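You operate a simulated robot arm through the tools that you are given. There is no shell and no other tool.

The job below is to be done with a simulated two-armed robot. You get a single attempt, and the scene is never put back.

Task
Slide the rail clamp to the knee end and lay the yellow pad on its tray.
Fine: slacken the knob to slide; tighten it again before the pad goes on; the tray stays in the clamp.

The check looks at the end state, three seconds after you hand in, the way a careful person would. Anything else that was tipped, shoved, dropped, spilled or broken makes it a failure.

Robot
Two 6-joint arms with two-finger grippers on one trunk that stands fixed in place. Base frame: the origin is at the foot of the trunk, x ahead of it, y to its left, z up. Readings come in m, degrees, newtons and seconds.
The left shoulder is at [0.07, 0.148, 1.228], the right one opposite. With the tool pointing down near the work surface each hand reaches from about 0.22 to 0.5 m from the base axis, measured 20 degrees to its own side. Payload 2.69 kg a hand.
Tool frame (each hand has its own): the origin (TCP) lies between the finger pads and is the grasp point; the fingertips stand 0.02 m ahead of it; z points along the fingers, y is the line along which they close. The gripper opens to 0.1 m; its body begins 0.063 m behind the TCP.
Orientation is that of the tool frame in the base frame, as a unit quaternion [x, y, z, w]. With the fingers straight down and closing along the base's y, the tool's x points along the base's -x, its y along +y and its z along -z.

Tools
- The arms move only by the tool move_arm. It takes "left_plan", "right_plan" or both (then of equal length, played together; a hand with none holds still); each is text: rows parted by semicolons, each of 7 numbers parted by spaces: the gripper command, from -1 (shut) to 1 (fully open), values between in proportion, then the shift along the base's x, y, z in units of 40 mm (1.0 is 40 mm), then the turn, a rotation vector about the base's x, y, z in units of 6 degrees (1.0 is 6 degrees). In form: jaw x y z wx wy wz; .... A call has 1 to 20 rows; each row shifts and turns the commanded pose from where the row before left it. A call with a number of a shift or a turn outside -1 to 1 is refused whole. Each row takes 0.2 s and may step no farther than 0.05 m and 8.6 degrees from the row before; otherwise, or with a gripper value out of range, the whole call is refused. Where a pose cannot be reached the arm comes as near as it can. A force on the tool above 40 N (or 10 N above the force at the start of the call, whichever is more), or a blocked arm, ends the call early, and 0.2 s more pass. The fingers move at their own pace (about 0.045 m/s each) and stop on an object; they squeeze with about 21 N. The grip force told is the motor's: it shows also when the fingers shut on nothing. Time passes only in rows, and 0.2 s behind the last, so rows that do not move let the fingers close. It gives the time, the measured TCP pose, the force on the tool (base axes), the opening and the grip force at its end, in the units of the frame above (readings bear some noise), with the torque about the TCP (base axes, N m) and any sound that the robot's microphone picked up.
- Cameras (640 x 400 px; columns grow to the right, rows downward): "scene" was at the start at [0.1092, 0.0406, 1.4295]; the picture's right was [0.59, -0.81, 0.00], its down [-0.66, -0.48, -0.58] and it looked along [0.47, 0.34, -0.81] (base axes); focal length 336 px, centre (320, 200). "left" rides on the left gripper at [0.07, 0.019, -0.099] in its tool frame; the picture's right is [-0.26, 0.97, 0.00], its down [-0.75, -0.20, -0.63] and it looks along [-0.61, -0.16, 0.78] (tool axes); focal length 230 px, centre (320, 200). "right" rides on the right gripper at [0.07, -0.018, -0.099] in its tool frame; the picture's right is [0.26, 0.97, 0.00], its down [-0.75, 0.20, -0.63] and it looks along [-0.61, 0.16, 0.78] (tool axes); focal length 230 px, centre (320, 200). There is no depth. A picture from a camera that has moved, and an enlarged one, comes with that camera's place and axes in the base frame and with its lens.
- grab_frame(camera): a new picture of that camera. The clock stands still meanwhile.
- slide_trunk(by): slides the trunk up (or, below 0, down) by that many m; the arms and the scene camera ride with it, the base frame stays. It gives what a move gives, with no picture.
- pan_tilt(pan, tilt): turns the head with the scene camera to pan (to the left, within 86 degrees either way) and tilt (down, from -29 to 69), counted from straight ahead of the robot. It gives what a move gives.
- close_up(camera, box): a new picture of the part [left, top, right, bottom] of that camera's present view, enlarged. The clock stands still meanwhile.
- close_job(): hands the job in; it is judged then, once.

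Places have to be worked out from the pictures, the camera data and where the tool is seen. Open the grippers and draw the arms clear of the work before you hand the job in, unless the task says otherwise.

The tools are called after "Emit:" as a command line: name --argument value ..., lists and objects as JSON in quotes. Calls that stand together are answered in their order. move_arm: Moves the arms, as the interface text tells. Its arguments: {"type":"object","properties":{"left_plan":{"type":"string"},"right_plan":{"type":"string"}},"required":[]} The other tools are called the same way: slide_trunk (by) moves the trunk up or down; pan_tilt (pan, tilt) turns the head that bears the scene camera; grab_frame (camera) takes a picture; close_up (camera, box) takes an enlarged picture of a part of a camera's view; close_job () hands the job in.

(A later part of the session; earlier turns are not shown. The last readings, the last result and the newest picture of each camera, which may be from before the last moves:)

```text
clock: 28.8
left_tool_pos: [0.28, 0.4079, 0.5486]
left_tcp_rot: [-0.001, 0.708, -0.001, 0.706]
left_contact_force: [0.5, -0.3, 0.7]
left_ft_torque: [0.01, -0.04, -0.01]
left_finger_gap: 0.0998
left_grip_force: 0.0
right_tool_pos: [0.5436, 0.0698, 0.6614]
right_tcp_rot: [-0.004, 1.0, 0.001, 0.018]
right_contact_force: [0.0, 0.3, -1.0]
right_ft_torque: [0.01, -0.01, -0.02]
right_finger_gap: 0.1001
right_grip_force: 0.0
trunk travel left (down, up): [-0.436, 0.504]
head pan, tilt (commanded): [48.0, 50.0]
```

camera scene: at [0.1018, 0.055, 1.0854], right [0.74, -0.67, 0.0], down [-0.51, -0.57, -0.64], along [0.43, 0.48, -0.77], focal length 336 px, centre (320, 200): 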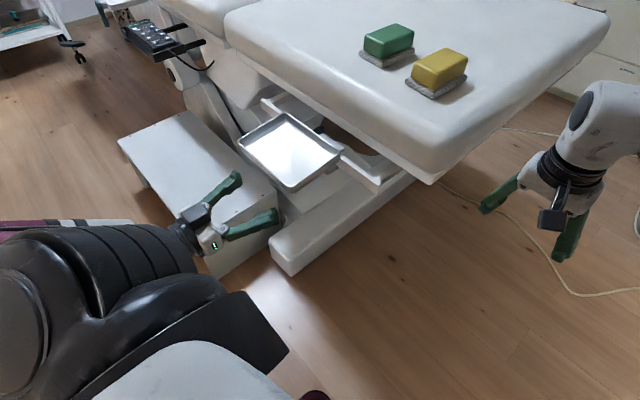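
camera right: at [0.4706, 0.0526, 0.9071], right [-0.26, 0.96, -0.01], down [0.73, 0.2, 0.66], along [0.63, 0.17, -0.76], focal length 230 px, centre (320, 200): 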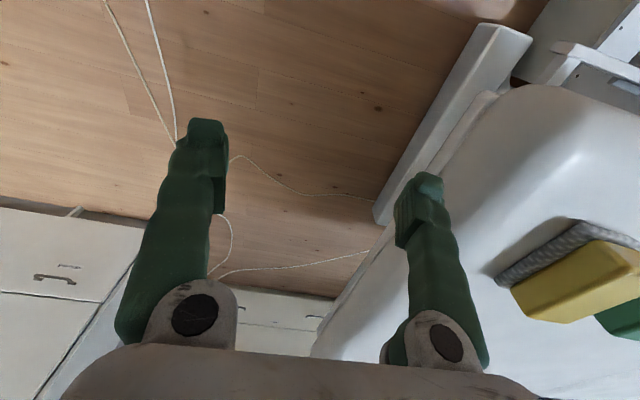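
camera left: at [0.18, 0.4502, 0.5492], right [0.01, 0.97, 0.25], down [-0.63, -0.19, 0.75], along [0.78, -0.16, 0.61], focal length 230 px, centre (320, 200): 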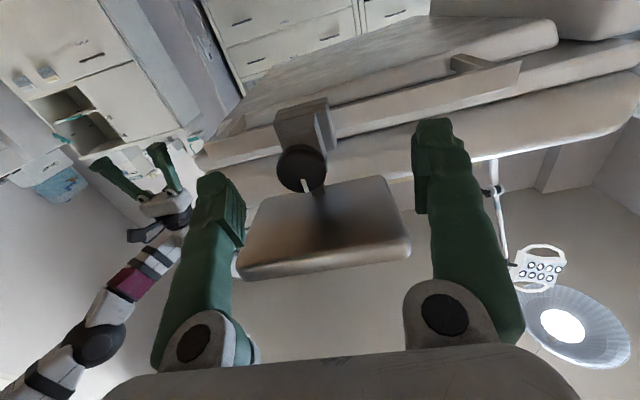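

Now the hand is at [0.280, 0.408, 0.549] without limits. I raise the trunk 0.096 m to bring it to knob height.

Emit:
slide_trunk --by 0.096

Emit:
grab_frame --camera "left"

Emit:
grab_frame --camera "scene"

```text
clock: 30.1
left_tool_pos: [0.28, 0.4081, 0.6432]
left_tcp_rot: [0.001, 0.708, -0.002, 0.707]
left_contact_force: [0.3, 1.0, -0.3]
left_ft_torque: [-0.03, 0.02, -0.02]
left_finger_gap: 0.1
left_grip_force: 0.0
right_tool_pos: [0.5444, 0.0705, 0.7563]
right_tcp_rot: [-0.004, 1.0, 0.001, 0.017]
right_contact_force: [-0.3, -0.3, -1.2]
right_ft_torque: [0.02, -0.01, -0.01]
right_finger_gap: 0.0997
right_grip_force: 0.0
trunk travel left (down, up): [-0.532, 0.408]
head pan, tilt (commanded): [48.0, 50.0]
```

```text
taken
camera left: at [0.1801, 0.4249, 0.5735], right [0.0, 0.97, 0.26], down [-0.63, -0.2, 0.75], along [0.78, -0.16, 0.61], focal length 230 px, centre (320, 200)
```

left: 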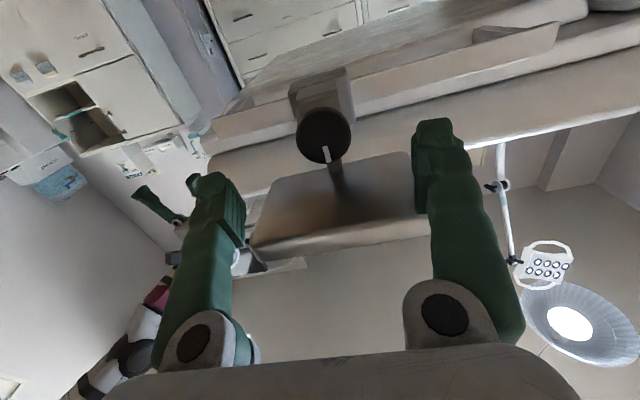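

```text
taken
camera scene: at [0.1021, 0.0552, 1.1814], right [0.74, -0.67, 0.0], down [-0.51, -0.57, -0.64], along [0.43, 0.48, -0.77], focal length 336 px, centre (320, 200)
```

scene: 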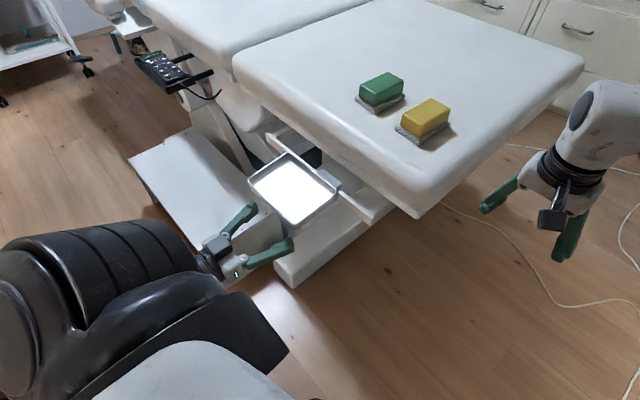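

Aligned: knob at y≈0.409, z≈0.645, tool at y 0.408, z 0.643. Loosening should be counter-clockwise seen from the robot (negative turn about x), so I pre-roll the gripper +36° with a narrower opening before going in.

Emit:
move_arm --left_plan "0.3 0 0 0 1 0 0; 0.3 0 0 0 1 0 0; 0.3 0 0 0 1 0 0; 0.3 0 0 0 1 0 0; 0.3 0 0 0 1 0 0; 0.3 0 0 0 1 0 0; 0.3 0 0 0 0 0 0"

Emit:
grab_frame --camera "left"

```text
clock: 31.7
left_tool_pos: [0.3064, 0.5488, 0.6229]
left_tcp_rot: [0.214, 0.672, 0.213, 0.676]
left_contact_force: [1.0, 0.2, -0.4]
left_ft_torque: [-0.01, -0.01, -0.01]
left_finger_gap: 0.065
left_grip_force: 0.0
left hand out of reach, approached as far as the arm can: row 2, 3, 4, 5, 6
right_tool_pos: [0.5446, 0.072, 0.7565]
right_tcp_rot: [-0.003, 1.0, 0.0, 0.017]
right_contact_force: [0.5, 0.0, 0.2]
right_ft_torque: [-0.01, -0.02, 0.01]
right_finger_gap: 0.0999
right_grip_force: 0.1
trunk travel left (down, up): [-0.532, 0.408]
head pan, tilt (commanded): [48.0, 50.0]
```

```text
taken
camera left: at [0.2077, 0.6039, 0.5759], right [0.0, 0.64, 0.77], down [-0.63, -0.6, 0.5], along [0.77, -0.48, 0.41], focal length 230 px, centre (320, 200)
```

left: 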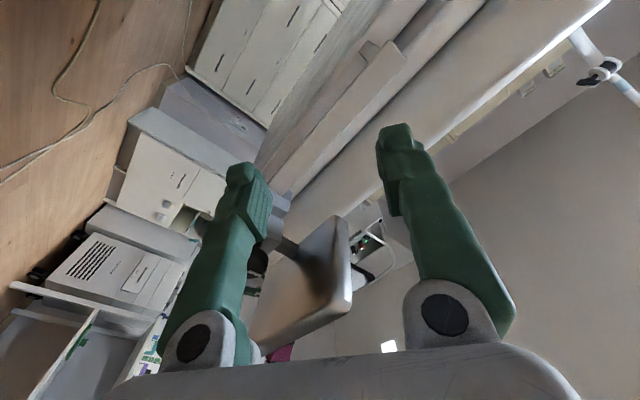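

The arm kept the roll but drifted 14 cm in +y (that roll isn't reachable at the knob). I check that nothing was touched.

Emit:
grab_frame --camera "scene"

Emit:
close_up --camera "scene" --box '[200, 100, 400, 300]'

```text
taken
camera scene: at [0.1019, 0.055, 1.1814], right [0.74, -0.67, 0.0], down [-0.51, -0.57, -0.64], along [0.43, 0.48, -0.77], focal length 336 px, centre (320, 200)
```

scene: 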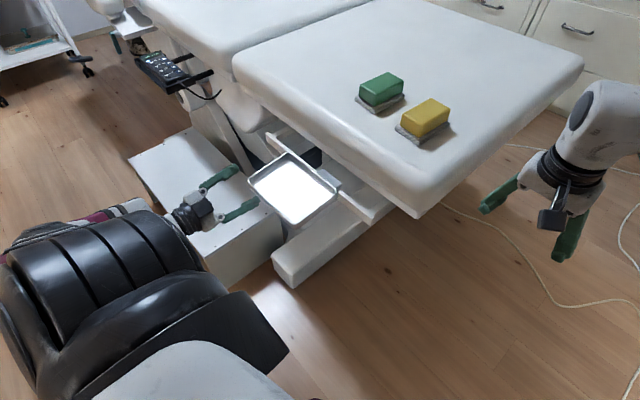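

```text
2.00 times, centred on (300, 200) of scene
camera zoom: at [0.1019, 0.055, 1.1814], right [0.74, -0.67, 0.0], down [-0.51, -0.57, -0.64], along [0.43, 0.48, -0.77], focal length 672 px, centre (360, 200)
```

zoom: 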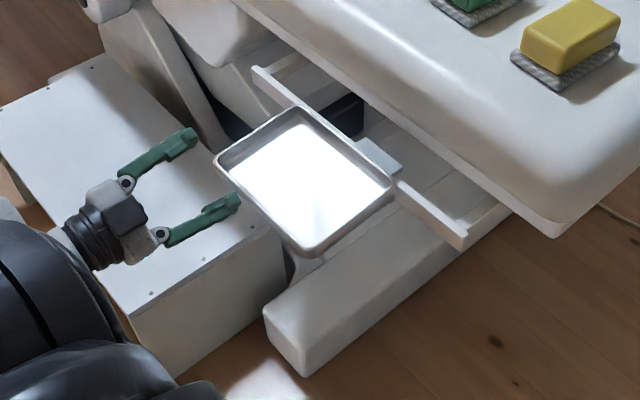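

Nothing was touched. I back out a little and undo the roll while returning to the line of the knob.

Emit:
move_arm --left_plan "0.3 -0.6 0 0 0 0 0; 0.3 -0.2 -0.2 0 -1 0 0; 0.3 0 -0.5 0.1 -1 0 0; 0.3 0 -0.6 0.1 -1 0 0; 0.3 0 -0.7 0.1 -1 0 0; 0.3 0 -0.7 0.1 -1 0 0; 0.3 0 -0.8 0.1 -1 0 0; 0.3 0 0 0 0 0 0"

```text
clock: 33.5
left_tool_pos: [0.2747, 0.4128, 0.6414]
left_tcp_rot: [0.0, 0.708, -0.002, 0.706]
left_contact_force: [-1.3, 0.7, 0.4]
left_ft_torque: [0.0, 0.01, -0.03]
left_finger_gap: 0.0652
left_grip_force: 0.1
left hand out of reach, approached as far as the arm can: row 1
right_tool_pos: [0.5439, 0.0716, 0.7565]
right_tcp_rot: [-0.004, 1.0, 0.0, 0.017]
right_contact_force: [0.2, -0.6, 0.3]
right_ft_torque: [0.01, -0.03, 0.02]
right_finger_gap: 0.0998
right_grip_force: 0.0
trunk travel left (down, up): [-0.532, 0.408]
head pan, tilt (commanded): [48.0, 50.0]
```

Back in line at [0.275, 0.413, 0.641]. Now I test the loosening direction of roll (negative about x) in small steps here, in free space.

Emit:
move_arm --left_plan "0.3 0 0 0 -1 0 0; 0.3 0 0 0 -1 0 0; 0.3 0 0 0 -1 0 0; 0.3 0 0 0 0 0 0"

```text
clock: 34.5
left_tool_pos: [0.2756, 0.4131, 0.6412]
left_tcp_rot: [-0.11, 0.699, -0.113, 0.698]
left_contact_force: [0.3, -0.1, -0.2]
left_ft_torque: [0.01, 0.01, -0.02]
left_finger_gap: 0.0649
left_grip_force: 0.0
right_tool_pos: [0.5433, 0.0716, 0.7563]
right_tcp_rot: [-0.004, 1.0, 0.001, 0.017]
right_contact_force: [-0.5, -0.1, -0.2]
right_ft_torque: [-0.01, 0.01, 0.01]
right_finger_gap: 0.0998
right_grip_force: 0.0
trunk travel left (down, up): [-0.532, 0.408]
head pan, tilt (commanded): [48.0, 50.0]
```

−18° works without drift. I continue the test further in the same direction.

Emit:
move_arm --left_plan "0.3 0 0 0 -1 0 0; 0.3 0 0 0 -1 0 0; 0.3 0 0 0 -1 0 0; 0.3 0 0 0 -1 0 0; 0.3 0 0 0 0 0 0"

Emit:
move_arm --left_plan "0.3 0 0 0 -1 0 0; 0.3 0 0 0 -1 0 0; 0.3 0 0 0 -1 0 0; 0.3 0 0 0 -1 0 0; 0.3 0 0 0 -1 0 0; 0.3 0 0 0 0 0 0"

```text
clock: 35.7
left_tool_pos: [0.2758, 0.4134, 0.6422]
left_tcp_rot: [-0.255, 0.659, -0.255, 0.66]
left_contact_force: [0.2, -0.3, 0.3]
left_ft_torque: [-0.01, 0.02, 0.0]
left_finger_gap: 0.065
left_grip_force: 0.2
right_tool_pos: [0.5435, 0.0711, 0.7565]
right_tcp_rot: [-0.003, 1.0, 0.001, 0.018]
right_contact_force: [0.2, -0.5, -0.1]
right_ft_torque: [0.02, -0.01, -0.03]
right_finger_gap: 0.0999
right_grip_force: 0.0
trunk travel left (down, up): [-0.532, 0.408]
head pan, tilt (commanded): [48.0, 50.0]
```

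```text
clock: 37.1
left_tool_pos: [0.2762, 0.413, 0.6416]
left_tcp_rot: [-0.416, 0.571, -0.418, 0.571]
left_contact_force: [0.0, 0.2, -0.3]
left_ft_torque: [0.01, -0.01, -0.02]
left_finger_gap: 0.0649
left_grip_force: 0.1
right_tool_pos: [0.543, 0.0727, 0.7561]
right_tcp_rot: [-0.004, 1.0, 0.001, 0.017]
right_contact_force: [-0.5, -0.6, -0.2]
right_ft_torque: [0.01, -0.02, 0.0]
right_finger_gap: 0.1001
right_grip_force: 0.0
trunk travel left (down, up): [-0.532, 0.408]
head pan, tilt (commanded): [48.0, 50.0]
```

The loosening roll works to at least −72° with no drift. I roll back to 0, trim y/z to the knob line and advance to x≈0.326 (fingertips just short of the knob face).

Emit:
move_arm --left_plan "0.3 0 0 0 1 0 0; 0.3 0 0 0 1 0 0; 0.3 0 0 0 1 0 0; 0.3 0 0 0 1 0 0; 0.3 0 0 0 1 0 0; 0.3 0 0 0 1 0 0; 0.3 0 0 0 1 0 0; 0.3 0 0 0 1 0 0; 0.3 0 0 0 1 0 0; 0.3 0 0 0 1 0 0; 0.3 0 0 0 1 0 0; 0.3 0 0 0 1 0 0; 0.3 0.2 -0.05 0.04 0 0 0; 0.3 0.3 -0.05 0.04 0 0 0; 0.3 0.3 0 0 0 0 0; 0.3 0.3 0 0 0 0 0; 0.3 0 0 0 0 0 0"

Emit:
grab_frame --camera "left"

Emit:
close_up --camera "scene" --box '[200, 120, 400, 280]'

```text
clock: 40.7
left_tool_pos: [0.3214, 0.4085, 0.6425]
left_tcp_rot: [0.001, 0.708, -0.002, 0.707]
left_contact_force: [0.8, 0.0, 0.3]
left_ft_torque: [-0.02, 0.02, -0.03]
left_finger_gap: 0.0649
left_grip_force: 0.0
right_tool_pos: [0.5436, 0.0715, 0.756]
right_tcp_rot: [-0.004, 1.0, 0.001, 0.017]
right_contact_force: [-0.1, 0.1, 0.2]
right_ft_torque: [0.01, -0.02, 0.02]
right_finger_gap: 0.1
right_grip_force: 0.1
trunk travel left (down, up): [-0.532, 0.408]
head pan, tilt (commanded): [48.0, 50.0]
```

```text
taken
camera left: at [0.221, 0.4253, 0.5732], right [0.0, 0.97, 0.26], down [-0.63, -0.2, 0.75], along [0.78, -0.16, 0.61], focal length 230 px, centre (320, 200)
```

left: 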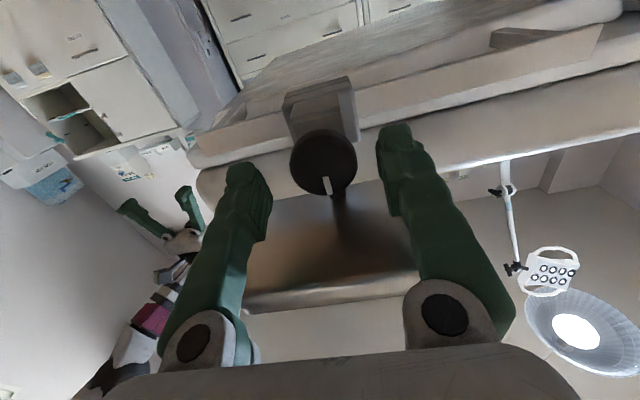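

```text
2.50 times, centred on (300, 200) of scene
camera zoom: at [0.1018, 0.055, 1.1815], right [0.74, -0.67, 0.0], down [-0.51, -0.57, -0.64], along [0.43, 0.48, -0.77], focal length 840 px, centre (370, 200)
```

zoom: 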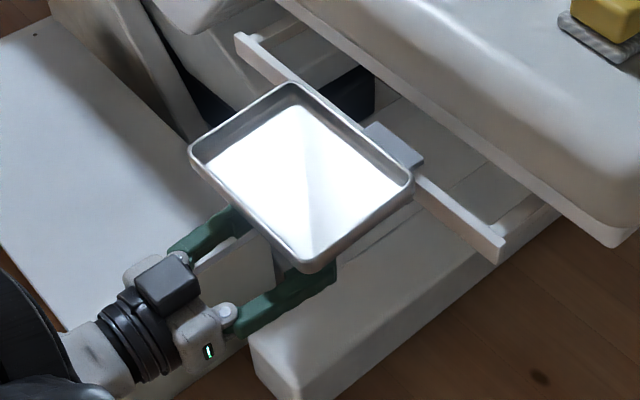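

The knob sits centred between the fingers at [0.350, 0.409, 0.645]. I advance 21 mm so the fingertips overlap the knob rim, then view.

Emit:
move_arm --left_plan "0.3 0.25 0.01 0.05 0 0 0; 0.3 0.25 0 0 0 0 0; 0.3 0 0 0 0 0 0"

Emit:
close_up --camera "left" --box '[200, 60, 440, 260]'

```text
clock: 41.5
left_tool_pos: [0.3401, 0.4085, 0.6456]
left_tcp_rot: [0.0, 0.708, -0.001, 0.707]
left_contact_force: [-0.5, 0.0, 0.2]
left_ft_torque: [0.01, -0.04, 0.01]
left_finger_gap: 0.065
left_grip_force: 0.1
right_tool_pos: [0.5421, 0.0716, 0.7565]
right_tcp_rot: [-0.004, 1.0, 0.001, 0.018]
right_contact_force: [-1.0, -0.3, 0.2]
right_ft_torque: [0.03, 0.0, -0.03]
right_finger_gap: 0.1001
right_grip_force: 0.0
trunk travel left (down, up): [-0.532, 0.408]
head pan, tilt (commanded): [48.0, 50.0]
```

```text
2.00 times, centred on (320, 160) of left
camera zoom: at [0.2403, 0.4255, 0.5759], right [0.0, 0.97, 0.26], down [-0.63, -0.2, 0.75], along [0.78, -0.16, 0.61], focal length 460 px, centre (320, 280)
```

zoom: 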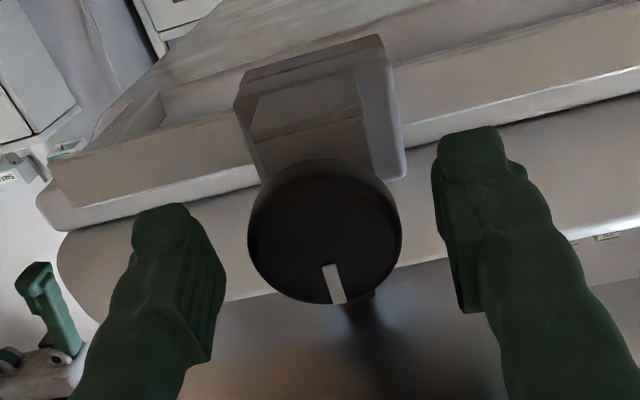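

Fingertips straddle the knob's rim (tips at x≈0.360, knob ≈0.350–0.363). I close the gripper on it.

Emit:
move_arm --left_plan "-1 0 0 0 0 0 0; -1 0 0 0 0 0 0; -1 0 0 0 0 0 0; -1 0 0 0 0 0 0"

Emit:
close_up --camera "left" --box '[200, 60, 440, 260]'

```text
clock: 42.5
left_tool_pos: [0.3438, 0.4097, 0.6455]
left_tcp_rot: [0.0, 0.708, -0.003, 0.706]
left_contact_force: [29.1, 16.5, 4.3]
left_ft_torque: [-0.02, -0.1, 0.1]
left_finger_gap: 0.0379
left_grip_force: 45.1
right_tool_pos: [0.5458, 0.0733, 0.7536]
right_tcp_rot: [-0.003, 1.0, -0.001, 0.015]
right_contact_force: [0.0, -0.4, -0.5]
right_ft_torque: [0.04, -0.01, 0.01]
right_finger_gap: 0.1
right_grip_force: 0.0
trunk travel left (down, up): [-0.532, 0.408]
head pan, tilt (commanded): [48.0, 50.0]
```

```text
2.00 times, centred on (320, 160) of left
camera zoom: at [0.2437, 0.4264, 0.5746], right [0.0, 0.97, 0.25], down [-0.63, -0.19, 0.75], along [0.78, -0.16, 0.61], focal length 460 px, centre (320, 280)
```

zoom: 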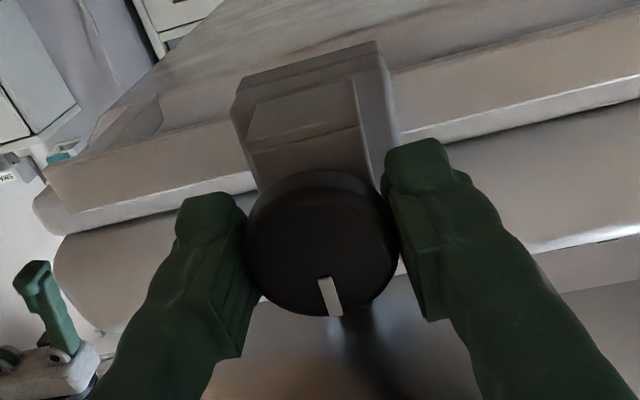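

Gripped (gap 38 mm) but there's a 29 N pull along +x; I relax the commanded pose a few mm forward to shed it before turning.

Emit:
move_arm --left_plan "-1 0.08 0.04 0 0 0 0; -1 0 0 0 0 0 0"

```text
clock: 43.1
left_tool_pos: [0.3446, 0.4096, 0.6444]
left_tcp_rot: [0.001, 0.71, -0.001, 0.704]
left_contact_force: [11.2, -8.3, -8.3]
left_ft_torque: [-0.1, -0.25, 0.04]
left_finger_gap: 0.0376
left_grip_force: 44.9
right_tool_pos: [0.544, 0.0714, 0.7554]
right_tcp_rot: [-0.003, 1.0, 0.002, 0.017]
right_contact_force: [-0.3, 0.3, 0.0]
right_ft_torque: [0.02, 0.0, -0.02]
right_finger_gap: 0.0999
right_grip_force: 0.0
trunk travel left (down, up): [-0.532, 0.408]
head pan, tilt (commanded): [48.0, 50.0]
```

Loads are down to ~16 N. I turn a first 12° in the loosening direction and watch the torque.

Emit:
move_arm --left_plan "-1 0 0 0 -0.7 0 0; -1 0 0 0 -0.7 0 0; -1 0 0 0 -0.6 0 0; -1 0 0 0 0 0 0"

Emit:
close_up --camera "left" --box '[200, 60, 440, 260]'

```text
clock: 44.1
left_tool_pos: [0.3447, 0.4105, 0.6454]
left_tcp_rot: [-0.074, 0.706, -0.075, 0.7]
left_contact_force: [1.7, -18.9, -21.3]
left_ft_torque: [-0.01, 0.25, -0.14]
left_finger_gap: 0.0371
left_grip_force: 45.1
right_tool_pos: [0.5447, 0.0708, 0.7547]
right_tcp_rot: [-0.003, 1.0, 0.002, 0.016]
right_contact_force: [0.3, 0.0, -0.3]
right_ft_torque: [0.01, -0.02, 0.01]
right_finger_gap: 0.0998
right_grip_force: 0.2
trunk travel left (down, up): [-0.532, 0.408]
head pan, tilt (commanded): [48.0, 50.0]
```

```text
2.00 times, centred on (320, 160) of left
camera zoom: at [0.2438, 0.4124, 0.5733], right [0.0, 1.0, 0.05], down [-0.62, -0.04, 0.78], along [0.78, -0.03, 0.62], focal length 460 px, centre (320, 280)
```

zoom: 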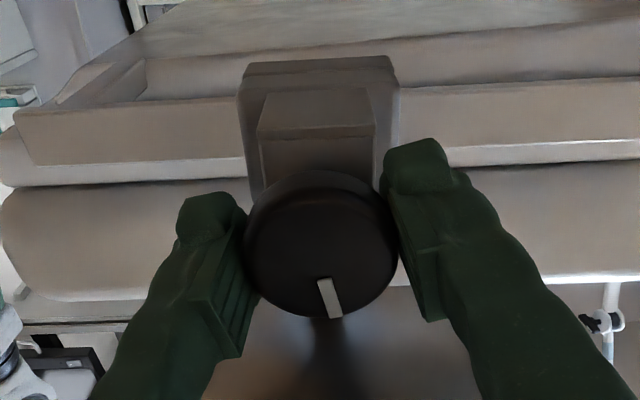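

The pointer stayed fixed in the gripper view, so the knob turned with the hand. I trim the side load (−y, −z a little) and keep turning to about −36°.

Emit:
move_arm --left_plan "-1 0 -0.04 -0.04 -0.8 0 0; -1 0 -0.02 -0.02 -0.8 0 0; -1 0 0 0 -0.8 0 0; -1 0 0 0 -0.8 0 0; -1 0 0 0 -0.8 0 0; -1 0 0 0 0 0 0"

```text
clock: 45.5
left_tool_pos: [0.3432, 0.4075, 0.6451]
left_tcp_rot: [-0.217, 0.672, -0.222, 0.672]
left_contact_force: [8.7, -2.3, -1.0]
left_ft_torque: [-0.03, -0.53, -0.11]
left_finger_gap: 0.037
left_grip_force: 45.3
right_tool_pos: [0.5442, 0.071, 0.7557]
right_tcp_rot: [-0.003, 1.0, 0.001, 0.017]
right_contact_force: [0.3, -0.3, 0.6]
right_ft_torque: [0.01, -0.03, 0.02]
right_finger_gap: 0.0999
right_grip_force: 0.1
trunk travel left (down, up): [-0.532, 0.408]
head pan, tilt (commanded): [48.0, 50.0]
```

Emit:
close_up --camera "left" --box '[200, 60, 440, 260]'

Emit:
close_up --camera "scene" --box '[220, 120, 400, 280]'

```text
2.00 times, centred on (320, 160) of left
camera zoom: at [0.2446, 0.3804, 0.5769], right [0.01, 0.93, -0.36], down [-0.63, 0.28, 0.72], along [0.78, 0.22, 0.59], focal length 460 px, centre (320, 280)
```

zoom: 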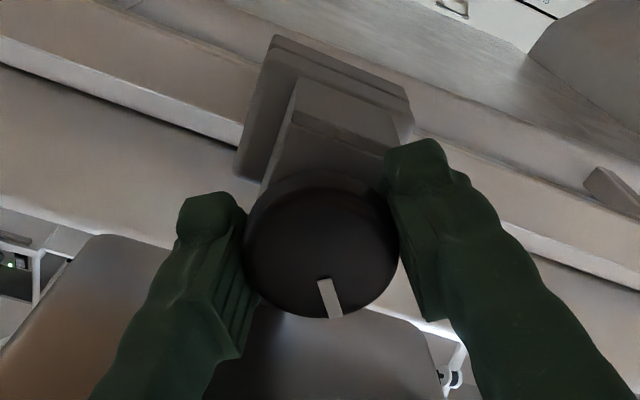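

```text
2.50 times, centred on (310, 200) of scene
camera zoom: at [0.1035, 0.0546, 1.1813], right [0.74, -0.67, 0.0], down [-0.51, -0.57, -0.64], along [0.43, 0.48, -0.77], focal length 840 px, centre (345, 200)
```

zoom: 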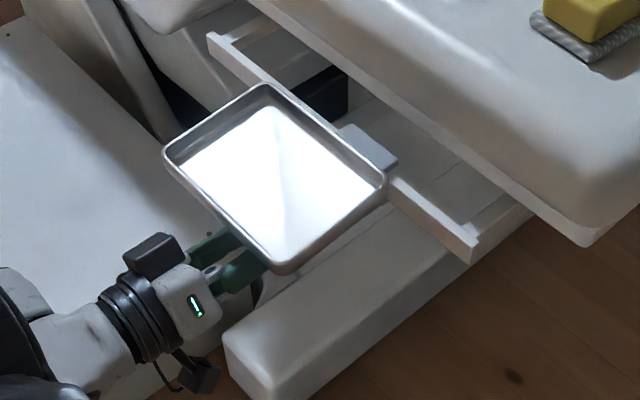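

The knob follows cleanly and the tray is unmoved. I continue the turn to about −72°.

Emit:
move_arm --left_plan "-1 0 0 0 -0.8 0 0; -1 0 0 0 -0.8 0 0; -1 0 0 0 -0.8 0 0; -1 0 0 0 -0.8 0 0; -1 0 0 0 -0.8 0 0; -1 0 0 0 -0.8 0 0; -1 0 0 0 -0.8 0 0; -1 0 0 0 0 0 0"

Emit:
close_up --camera "left" --box '[200, 60, 440, 260]'

```text
clock: 47.3
left_tool_pos: [0.3447, 0.4083, 0.645]
left_tcp_rot: [-0.404, 0.58, -0.405, 0.58]
left_contact_force: [17.1, 2.0, 8.5]
left_ft_torque: [0.0, -0.08, 0.46]
left_finger_gap: 0.0368
left_grip_force: 45.1
right_tool_pos: [0.5436, 0.0704, 0.7551]
right_tcp_rot: [-0.003, 1.0, 0.001, 0.017]
right_contact_force: [-0.1, -1.0, -0.6]
right_ft_torque: [0.04, -0.01, 0.02]
right_finger_gap: 0.0998
right_grip_force: 0.1
trunk travel left (down, up): [-0.532, 0.408]
head pan, tilt (commanded): [48.0, 50.0]
```

```text
2.00 times, centred on (320, 160) of left
camera zoom: at [0.2445, 0.348, 0.6025], right [0.0, 0.58, -0.82], down [-0.63, 0.64, 0.45], along [0.78, 0.51, 0.36], focal length 460 px, centre (320, 280)
```

zoom: 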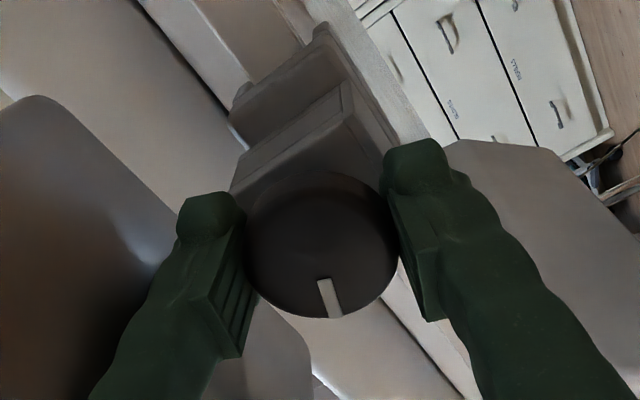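

Knob turned ~70°. I test gently whether the clamp is free: nudge +y in 4 mm steps and watch the force and position.

Emit:
move_arm --left_plan "-1 0 0.1 0 0 0 0; -1 0 0.1 0 0 0 0; -1 0 0 0 0 0 0"

```text
clock: 48.1
left_tool_pos: [0.3437, 0.4165, 0.6433]
left_tcp_rot: [-0.402, 0.581, -0.405, 0.58]
left_contact_force: [22.5, -3.4, 4.9]
left_ft_torque: [0.01, 0.01, -0.6]
left_finger_gap: 0.0371
left_grip_force: 44.7
right_tool_pos: [0.5447, 0.071, 0.7556]
right_tcp_rot: [-0.004, 1.0, 0.001, 0.017]
right_contact_force: [-0.7, -0.2, 0.7]
right_ft_torque: [-0.01, 0.02, 0.01]
right_finger_gap: 0.0999
right_grip_force: 0.0
trunk travel left (down, up): [-0.532, 0.408]
head pan, tilt (commanded): [48.0, 50.0]
```

The hand moved 8 mm with only ~3 N, so the clamp seems free. I check that clamp and tray moved together.

Emit:
close_up --camera "scene" --box '[220, 120, 400, 280]'

Emit:
close_up --camera "left" --box '[200, 60, 440, 260]'

```text
2.50 times, centred on (310, 200) of scene
camera zoom: at [0.1055, 0.0535, 1.1812], right [0.74, -0.67, 0.0], down [-0.52, -0.57, -0.64], along [0.43, 0.48, -0.77], focal length 840 px, centre (345, 200)
```

zoom: 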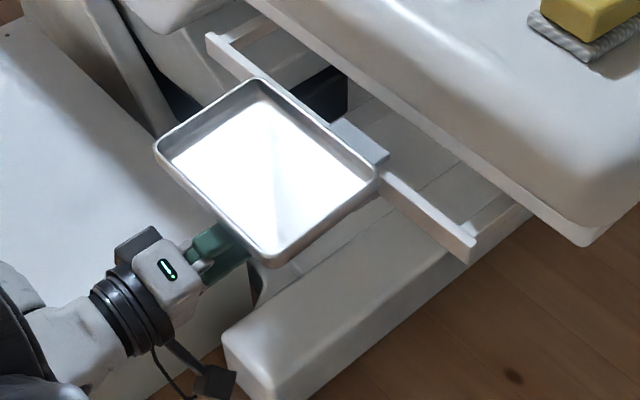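

```text
2.00 times, centred on (320, 160) of left
camera zoom: at [0.2444, 0.3558, 0.6027], right [0.0, 0.58, -0.82], down [-0.63, 0.64, 0.45], along [0.78, 0.51, 0.36], focal length 460 px, centre (320, 280)
```

zoom: 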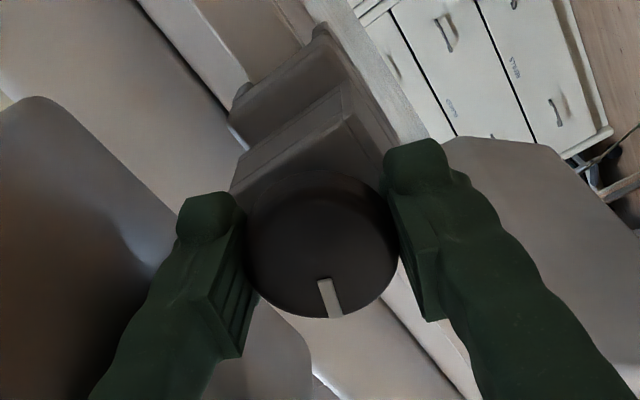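

Clamp and tray moved together. I keep sliding toward the knee end in modest steps, with a small forward trim to shed the x-load.

Emit:
move_arm --left_plan "-1 0.04 0.25 0.02 0 0 0; -1 0 0.25 0.02 0 0 0; -1 0 0.25 0 0 0 0; -1 0 0.25 0 0 0 0; -1 0 0 0 0 0 0"

```text
clock: 49.3
left_tool_pos: [0.3437, 0.4566, 0.6448]
left_tcp_rot: [-0.402, 0.581, -0.404, 0.581]
left_contact_force: [7.9, -2.0, 1.3]
left_ft_torque: [0.02, 0.15, -0.03]
left_finger_gap: 0.0368
left_grip_force: 44.8
right_tool_pos: [0.5435, 0.0719, 0.7553]
right_tcp_rot: [-0.004, 1.0, 0.001, 0.017]
right_contact_force: [-0.2, 0.3, 0.5]
right_ft_torque: [0.0, 0.01, -0.02]
right_finger_gap: 0.1001
right_grip_force: 0.1
trunk travel left (down, up): [-0.532, 0.408]
head pan, tilt (commanded): [48.0, 50.0]
```

Sliding smoothly (y≈0.457, low forces). I continue another 60 mm.

Emit:
move_arm --left_plan "-1 0 0.3 0 0 0 0; -1 0 0.3 0 0 0 0; -1 0 0.3 0 0 0 0; -1 0 0.3 0 0 0 0; -1 0 0.3 0 0 0 0; -1 0 0 0 0 0 0"

Emit:
grab_frame --camera "scene"

```text
clock: 50.7
left_tool_pos: [0.3435, 0.516, 0.6455]
left_tcp_rot: [-0.404, 0.581, -0.404, 0.58]
left_contact_force: [-0.7, -2.9, -8.2]
left_ft_torque: [0.02, 0.2, 0.05]
left_finger_gap: 0.0366
left_grip_force: 45.0
right_tool_pos: [0.5442, 0.073, 0.755]
right_tcp_rot: [-0.004, 1.0, 0.0, 0.018]
right_contact_force: [0.1, 0.5, 0.4]
right_ft_torque: [-0.02, 0.02, -0.05]
right_finger_gap: 0.1001
right_grip_force: 0.0
trunk travel left (down, up): [-0.532, 0.408]
head pan, tilt (commanded): [48.0, 50.0]
```

```text
taken
camera scene: at [0.1027, 0.0561, 1.1812], right [0.74, -0.67, 0.0], down [-0.51, -0.57, -0.64], along [0.43, 0.48, -0.77], focal length 336 px, centre (320, 200)
```

scene: 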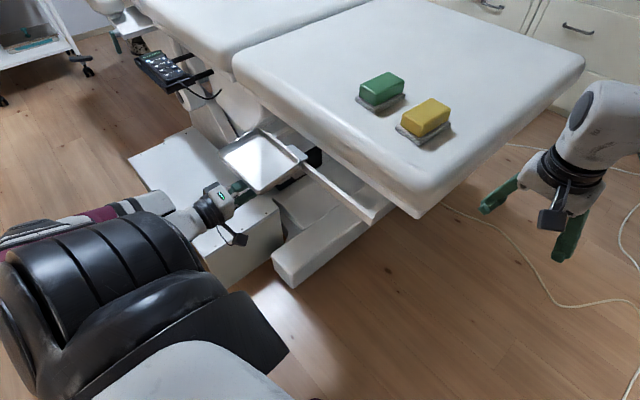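

The clamp is at about y=0.516. I look closely at the remaining rail to the knee end.

Emit:
close_up --camera "scene" --box '[200, 100, 400, 240]'

Emit:
grab_frame --camera "left"

```text
2.86 times, centred on (300, 170) of scene
camera zoom: at [0.1027, 0.0561, 1.1812], right [0.74, -0.67, 0.0], down [-0.51, -0.57, -0.64], along [0.43, 0.48, -0.77], focal length 960 px, centre (377, 286)
```

zoom: 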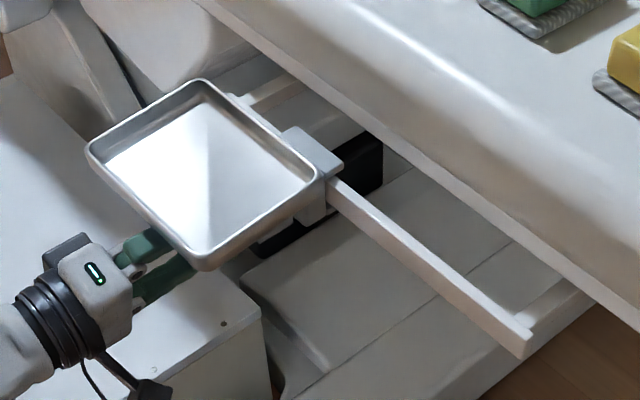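

```text
taken
camera left: at [0.2446, 0.4565, 0.603], right [0.0, 0.58, -0.82], down [-0.63, 0.64, 0.45], along [0.78, 0.51, 0.36], focal length 230 px, centre (320, 200)
```

left: 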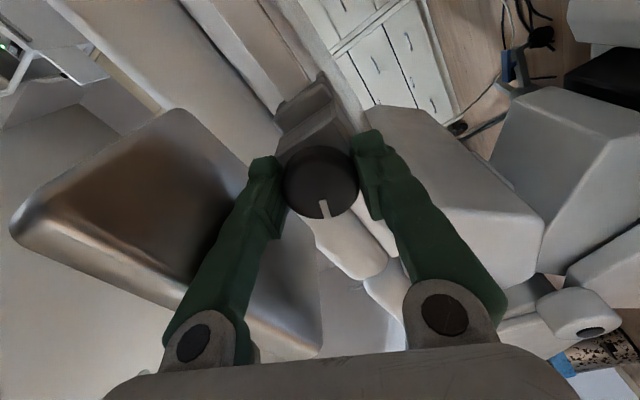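

About 7–8 cm of rail remain on that side. I continue in smaller steps and watch for the end stop.

Emit:
move_arm --left_plan "-1 0 0.25 -0.03 0 0 0; -1 0 0.25 -0.03 0 0 0; -1 0 0.25 0 0 0 0; -1 0 0.25 0 0 0 0; -1 0 0 0 0 0 0"

```text
clock: 51.9
left_tool_pos: [0.3444, 0.5536, 0.6446]
left_tcp_rot: [-0.401, 0.58, -0.405, 0.581]
left_contact_force: [3.0, -0.5, 5.4]
left_ft_torque: [-0.01, -0.19, -0.01]
left_finger_gap: 0.037
left_grip_force: 44.9
right_tool_pos: [0.5424, 0.0704, 0.7559]
right_tcp_rot: [-0.002, 1.0, 0.001, 0.017]
right_contact_force: [-0.3, 0.3, 0.3]
right_ft_torque: [0.02, 0.0, 0.01]
right_finger_gap: 0.1004
right_grip_force: 0.0
trunk travel left (down, up): [-0.532, 0.408]
head pan, tilt (commanded): [48.0, 50.0]
```

Emit:
close_up --camera "scene" --box '[200, 100, 360, 220]'

Emit:
close_up --camera "left" --box '[220, 0, 460, 240]'

```text
3.33 times, centred on (280, 160) of scene
camera zoom: at [0.1017, 0.0537, 1.1816], right [0.74, -0.67, 0.0], down [-0.51, -0.57, -0.64], along [0.43, 0.48, -0.77], focal length 1120 px, centre (453, 333)
```

zoom: 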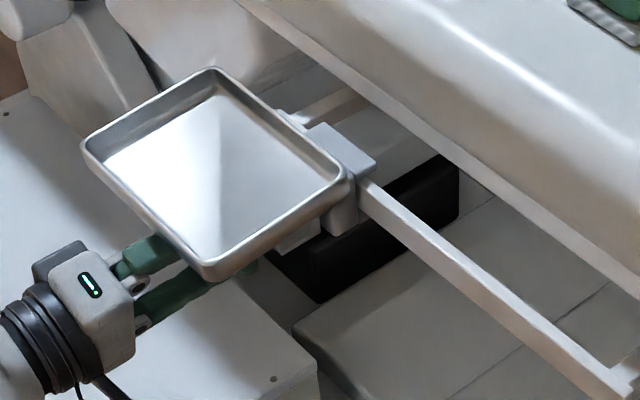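

```text
1.67 times, centred on (340, 120) of left
camera zoom: at [0.2448, 0.4944, 0.6023], right [0.01, 0.58, -0.82], down [-0.63, 0.64, 0.45], along [0.78, 0.51, 0.37], focal length 384 px, centre (287, 333)
```

zoom: 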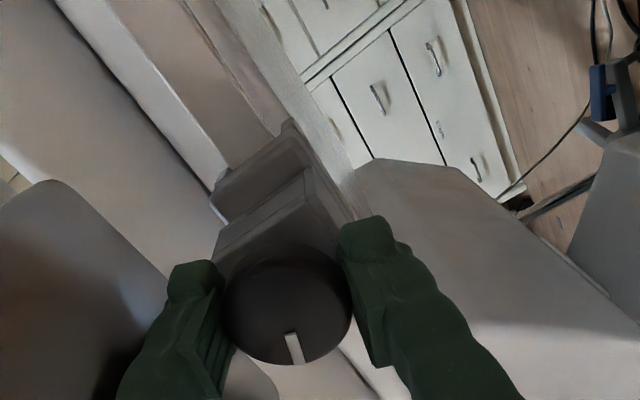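

The clamp's left side is now close to the knee-end post. I creep on in 4 mm steps until it meets the stop.

Emit:
move_arm --left_plan "-1 0 0.1 0.02 0 0 0; -1 0 0.1 0 0 0 0; -1 0 0.1 0 0 0 0; -1 0 0 0 0 0 0"

```text
clock: 52.9
left_tool_pos: [0.3449, 0.5658, 0.6461]
left_tcp_rot: [-0.405, 0.581, -0.402, 0.58]
left_contact_force: [14.8, -3.1, -9.9]
left_ft_torque: [0.02, 0.34, -1.05]
left_finger_gap: 0.0368
left_grip_force: 45.3
left hand out of reach, approached as far as the arm can: row 3
right_tool_pos: [0.544, 0.0718, 0.7548]
right_tcp_rot: [-0.003, 1.0, 0.0, 0.016]
right_contact_force: [0.8, 0.2, 0.5]
right_ft_torque: [-0.02, 0.05, -0.02]
right_finger_gap: 0.1001
right_grip_force: 0.0
trunk travel left (down, up): [-0.532, 0.408]
head pan, tilt (commanded): [48.0, 50.0]
```

The arm hit its reach limit at y≈0.566, with the clamp nearly at the post. I look at how much is left.

Emit:
close_up --camera "scene" --box '[220, 100, 320, 180]'

Emit:
close_up --camera "left" --box '[260, 20, 420, 160]'

```text
5.00 times, centred on (270, 140) of scene
camera zoom: at [0.106, 0.056, 1.1809], right [0.74, -0.67, 0.0], down [-0.52, -0.57, -0.64], along [0.43, 0.48, -0.77], focal length 1679 px, centre (570, 500)
```

zoom: 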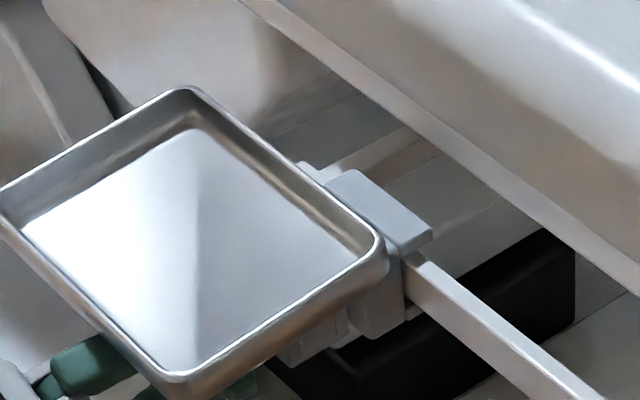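

```text
2.86 times, centred on (340, 90) of left
camera zoom: at [0.2448, 0.5059, 0.6033], right [0.0, 0.58, -0.82], down [-0.63, 0.63, 0.45], along [0.78, 0.52, 0.36], focal length 657 px, centre (263, 514)
```

zoom: 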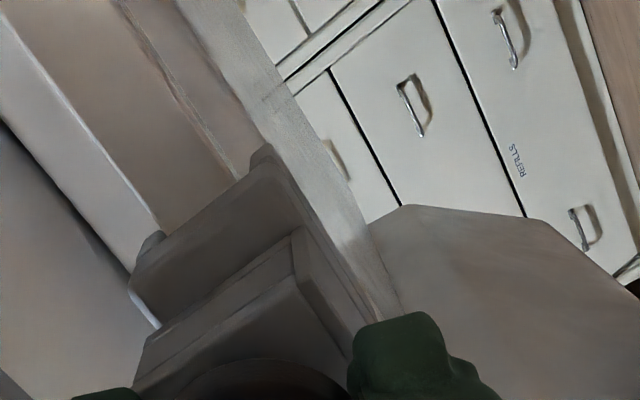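

Only a few mm to ~1 cm remain before the post. The arm needs a better posture, so I release the knob slightly (small opening so the upper finger stays clear of the tray) and back straight out.

Emit:
move_arm --left_plan "-0.1 0 0 0 0 0 0; -0.1 0 0 0 0 0 0; -0.1 0 0 0 0 0 0"

Emit:
move_arm --left_plan "-0.1 -0.25 0 0 0 0 0; -0.1 -0.4 0 0 0 0 0; -0.1 -0.5 0 0 0 0 0; -0.1 -0.5 0 0 0 0 0; -0.1 0 0 0 0 0 0"

Emit:
grab_frame --camera "left"

Emit:
close_up --camera "scene" --box '[180, 100, 380, 240]'

```text
clock: 53.7
left_tool_pos: [0.3424, 0.5654, 0.6483]
left_tcp_rot: [-0.405, 0.579, -0.404, 0.581]
left_contact_force: [-0.6, 0.8, -0.2]
left_ft_torque: [0.05, 0.0, -0.03]
left_finger_gap: 0.0449
left_grip_force: 0.0
right_tool_pos: [0.5427, 0.072, 0.7572]
right_tcp_rot: [-0.004, 1.0, 0.0, 0.018]
right_contact_force: [-0.5, 0.2, -0.3]
right_ft_torque: [-0.01, -0.02, 0.01]
right_finger_gap: 0.0999
right_grip_force: 0.0
trunk travel left (down, up): [-0.532, 0.408]
head pan, tilt (commanded): [48.0, 50.0]
```

```text
clock: 54.9
left_tool_pos: [0.2776, 0.5647, 0.6479]
left_tcp_rot: [-0.403, 0.58, -0.405, 0.58]
left_contact_force: [1.0, 0.3, -0.8]
left_ft_torque: [0.0, 0.04, 0.04]
left_finger_gap: 0.045
left_grip_force: 0.1
right_tool_pos: [0.5426, 0.0718, 0.7559]
right_tcp_rot: [-0.004, 1.0, 0.0, 0.017]
right_contact_force: [0.2, -0.2, -0.7]
right_ft_torque: [0.0, 0.01, -0.01]
right_finger_gap: 0.1003
right_grip_force: 0.0
trunk travel left (down, up): [-0.532, 0.408]
head pan, tilt (commanded): [48.0, 50.0]
```

```text
taken
camera left: at [0.1777, 0.5047, 0.6055], right [0.0, 0.58, -0.82], down [-0.63, 0.64, 0.45], along [0.78, 0.51, 0.36], focal length 230 px, centre (320, 200)
```

left: 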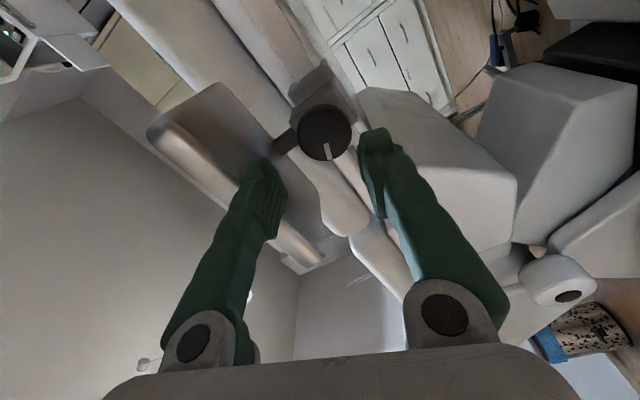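

```text
2.86 times, centred on (280, 170) of scene
camera zoom: at [0.1024, 0.0552, 1.1814], right [0.74, -0.67, 0.0], down [-0.51, -0.57, -0.64], along [0.43, 0.48, -0.77], focal length 960 px, centre (434, 286)
```

zoom: 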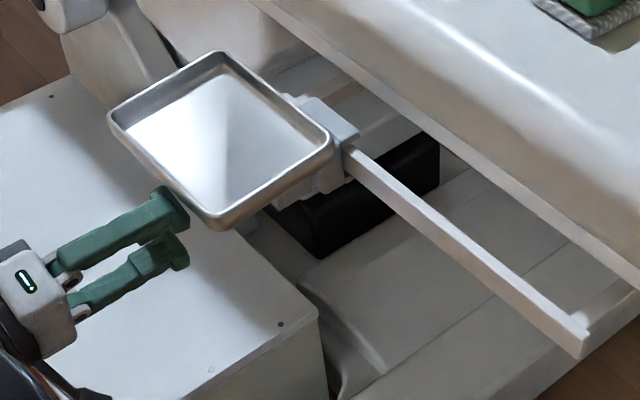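

Released cleanly; clamp, tray and knob stayed put. I lower the trunk 0.12 m and then lift the hand back to knob height for better sideways reach.

Emit:
slide_trunk --by -0.12

Emit:
move_arm --left_plan "-0.1 -0.1 0 0.5 0 0 0; -0.1 0 0 0.5 0 0 0; -0.1 0 0 0.5 0 0 0; -0.1 0 0 0.5 0 0 0; -0.1 0 0 0.5 0 0 0; -0.1 0 0 0.4 0 0 0; -0.1 0 0 0 0 0 0"

Emit:
grab_frame --camera "left"

```text
clock: 56.4
left_tool_pos: [0.2775, 0.5641, 0.5277]
left_tcp_rot: [-0.402, 0.581, -0.405, 0.58]
left_contact_force: [-0.7, 0.0, -0.6]
left_ft_torque: [-0.01, -0.01, -0.02]
left_finger_gap: 0.0449
left_grip_force: 0.2
right_tool_pos: [0.5428, 0.0719, 0.6362]
right_tcp_rot: [-0.003, 1.0, 0.001, 0.017]
right_contact_force: [0.0, -0.1, 0.3]
right_ft_torque: [0.0, 0.03, -0.01]
right_finger_gap: 0.1001
right_grip_force: 0.0
trunk travel left (down, up): [-0.412, 0.528]
head pan, tilt (commanded): [48.0, 50.0]
```

```text
clock: 58.0
left_tool_pos: [0.2731, 0.5664, 0.6448]
left_tcp_rot: [-0.403, 0.58, -0.405, 0.58]
left_contact_force: [0.2, -0.3, 0.1]
left_ft_torque: [0.03, -0.04, 0.02]
left_finger_gap: 0.0448
left_grip_force: 0.1
right_tool_pos: [0.5433, 0.0705, 0.6357]
right_tcp_rot: [-0.005, 1.0, -0.001, 0.018]
right_contact_force: [-0.4, 0.5, 0.1]
right_ft_torque: [0.0, -0.02, -0.01]
right_finger_gap: 0.1
right_grip_force: 0.0
trunk travel left (down, up): [-0.412, 0.528]
head pan, tilt (commanded): [48.0, 50.0]
```

```text
taken
camera left: at [0.1735, 0.5052, 0.6017], right [0.0, 0.58, -0.82], down [-0.63, 0.64, 0.45], along [0.78, 0.51, 0.36], focal length 230 px, centre (320, 200)
```

left: 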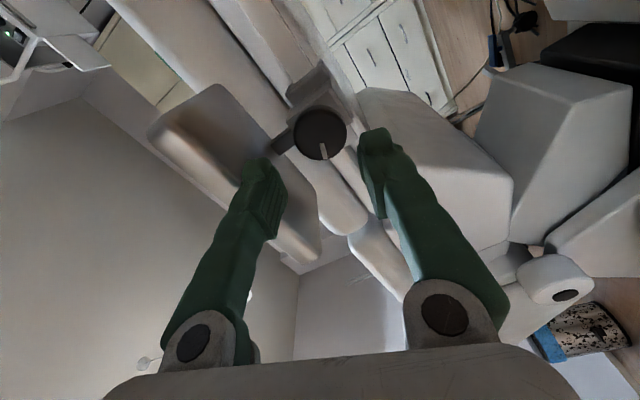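

Knob seen at [0.350, 0.565, 0.644]. I set the roll to about −45° with a 60 mm opening (more clearance to the rim, still below the tray) and go in again.

Emit:
move_arm --left_plan "0.2 0 -0.02 0 1 0 0; 0.2 0 0 0 1 0 0; 0.2 0 0 0 1 0 0; 0.2 0 0 0 1 0 0; 0.2 0 0 0 0 0 0"

Emit:
grab_frame --camera "left"

```text
clock: 59.2
left_tool_pos: [0.2729, 0.5628, 0.6435]
left_tcp_rot: [-0.273, 0.652, -0.275, 0.652]
left_contact_force: [0.4, 0.1, 0.5]
left_ft_torque: [0.02, 0.02, 0.01]
left_finger_gap: 0.06
left_grip_force: 0.1
right_tool_pos: [0.5425, 0.0712, 0.6355]
right_tcp_rot: [-0.003, 1.0, 0.001, 0.018]
right_contact_force: [0.8, -0.3, -0.3]
right_ft_torque: [-0.01, -0.01, 0.01]
right_finger_gap: 0.0998
right_grip_force: 0.1
trunk travel left (down, up): [-0.412, 0.528]
head pan, tilt (commanded): [48.0, 50.0]
```

```text
taken
camera left: at [0.1735, 0.5259, 0.5809], right [0.0, 0.86, -0.51], down [-0.63, 0.4, 0.67], along [0.78, 0.32, 0.54], focal length 230 px, centre (320, 200)
```

left: 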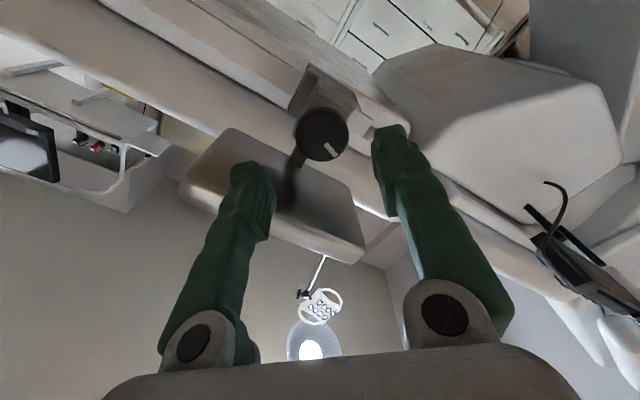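

Alignment holds (knob at y≈0.564, z≈0.644). I advance 69 mm onto the knob and close.

Emit:
move_arm --left_plan "0.2 0.5 0.03 0.02 0 0 0; 0.2 0.5 0 0 0 0 0; 0.2 0.4 0 0 0 0 0; 0.2 0.33 0 0 0 0 0; 0.2 0 0 0 0 0 0"

Emit:
close_up --camera "left" --box '[200, 60, 440, 260]'

```text
clock: 60.4
left_tool_pos: [0.3417, 0.5642, 0.644]
left_tcp_rot: [-0.274, 0.652, -0.275, 0.651]
left_contact_force: [-0.4, 0.3, 0.5]
left_ft_torque: [-0.01, -0.02, 0.04]
left_finger_gap: 0.06
left_grip_force: 0.0
right_tool_pos: [0.544, 0.0707, 0.6363]
right_tcp_rot: [-0.004, 1.0, 0.0, 0.017]
right_contact_force: [0.5, 0.1, -0.3]
right_ft_torque: [0.0, -0.02, 0.0]
right_finger_gap: 0.1001
right_grip_force: 0.3
trunk travel left (down, up): [-0.412, 0.528]
head pan, tilt (commanded): [48.0, 50.0]
```

```text
2.00 times, centred on (320, 160) of left
camera zoom: at [0.243, 0.526, 0.5814], right [0.0, 0.86, -0.51], down [-0.63, 0.4, 0.67], along [0.78, 0.32, 0.54], focal length 460 px, centre (320, 280)
```

zoom: 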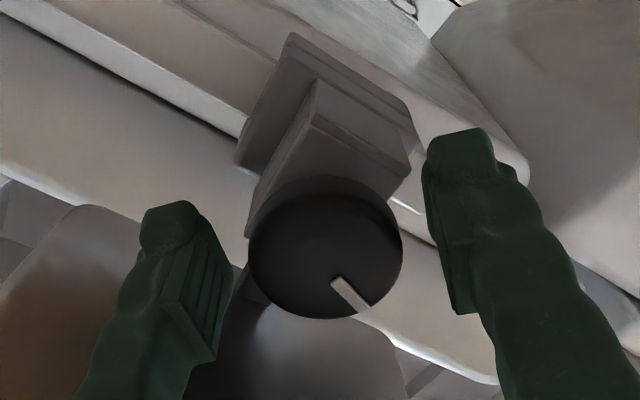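

Centred. I close on the knob, with a slight forward trim as before.

Emit:
move_arm --left_plan "-1 0 0 0 0 0 0; -1 0 0 0 0 0 0; -1 0.05 0 0 0 0 0; -1 0 0 0 0 0 0"

```text
clock: 61.4
left_tool_pos: [0.3439, 0.564, 0.6426]
left_tcp_rot: [-0.274, 0.652, -0.275, 0.651]
left_contact_force: [-4.9, -2.3, -6.1]
left_ft_torque: [0.0, 0.74, 0.15]
left_finger_gap: 0.0375
left_grip_force: 45.1
right_tool_pos: [0.5424, 0.0717, 0.637]
right_tcp_rot: [-0.004, 1.0, 0.0, 0.017]
right_contact_force: [-0.5, 0.4, -0.2]
right_ft_torque: [0.0, 0.03, 0.03]
right_finger_gap: 0.0999
right_grip_force: 0.1
trunk travel left (down, up): [-0.412, 0.528]
head pan, tilt (commanded): [48.0, 50.0]
```

Good grip with small loads. I creep +y in 3–4 mm steps toward the post.

Emit:
move_arm --left_plan "-1 0 0.1 0 0 0 0; -1 0 0.1 0 0 0 0; -1 0 0 0 0 0 0"

Emit:
close_up --camera "scene" --box '[200, 60, 400, 200]'

```text
clock: 62.2
left_tool_pos: [0.3449, 0.5734, 0.6427]
left_tcp_rot: [-0.275, 0.652, -0.275, 0.651]
left_contact_force: [-10.1, -2.8, -12.3]
left_ft_torque: [0.01, 0.74, 0.26]
left_finger_gap: 0.0371
left_grip_force: 45.0
right_tool_pos: [0.5432, 0.0723, 0.6357]
right_tcp_rot: [-0.004, 1.0, 0.0, 0.017]
right_contact_force: [0.2, -0.3, 0.2]
right_ft_torque: [-0.02, -0.02, -0.02]
right_finger_gap: 0.1
right_grip_force: 0.2
trunk travel left (down, up): [-0.412, 0.528]
head pan, tilt (commanded): [48.0, 50.0]
```

```text
2.86 times, centred on (300, 130) of scene
camera zoom: at [0.1017, 0.0566, 1.0612], right [0.74, -0.67, 0.0], down [-0.51, -0.57, -0.64], along [0.43, 0.48, -0.77], focal length 960 px, centre (377, 400)
```

zoom: 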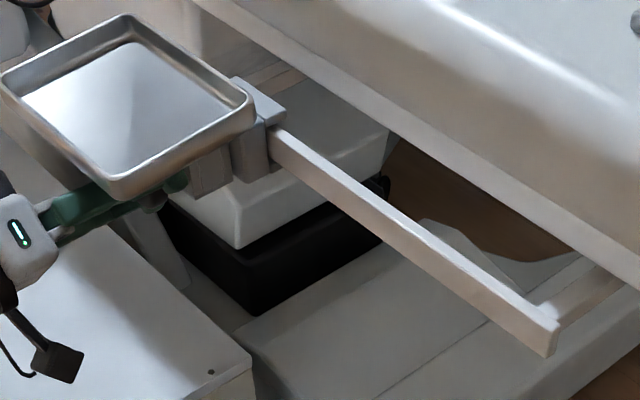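

Still moving freely at y≈0.573. I continue creeping, trimming z slightly for the vertical load.

Emit:
move_arm --left_plan "-1 -0.04 0.1 -0.04 0 0 0; -1 0 0.1 0 0 0 0; -1 0 0 0 0 0 0"

```text
clock: 63.0
left_tool_pos: [0.3448, 0.5798, 0.6436]
left_tcp_rot: [-0.27, 0.653, -0.277, 0.651]
left_contact_force: [-9.2, -25.6, -16.4]
left_ft_torque: [0.0, 0.0, -0.09]
left_finger_gap: 0.037
left_grip_force: 44.9
right_tool_pos: [0.542, 0.0716, 0.6356]
right_tcp_rot: [-0.003, 1.0, 0.002, 0.018]
right_contact_force: [0.2, -0.3, -0.5]
right_ft_torque: [0.0, 0.01, 0.04]
right_finger_gap: 0.1002
right_grip_force: 0.0
trunk travel left (down, up): [-0.412, 0.528]
head pan, tilt (commanded): [48.0, 50.0]
```

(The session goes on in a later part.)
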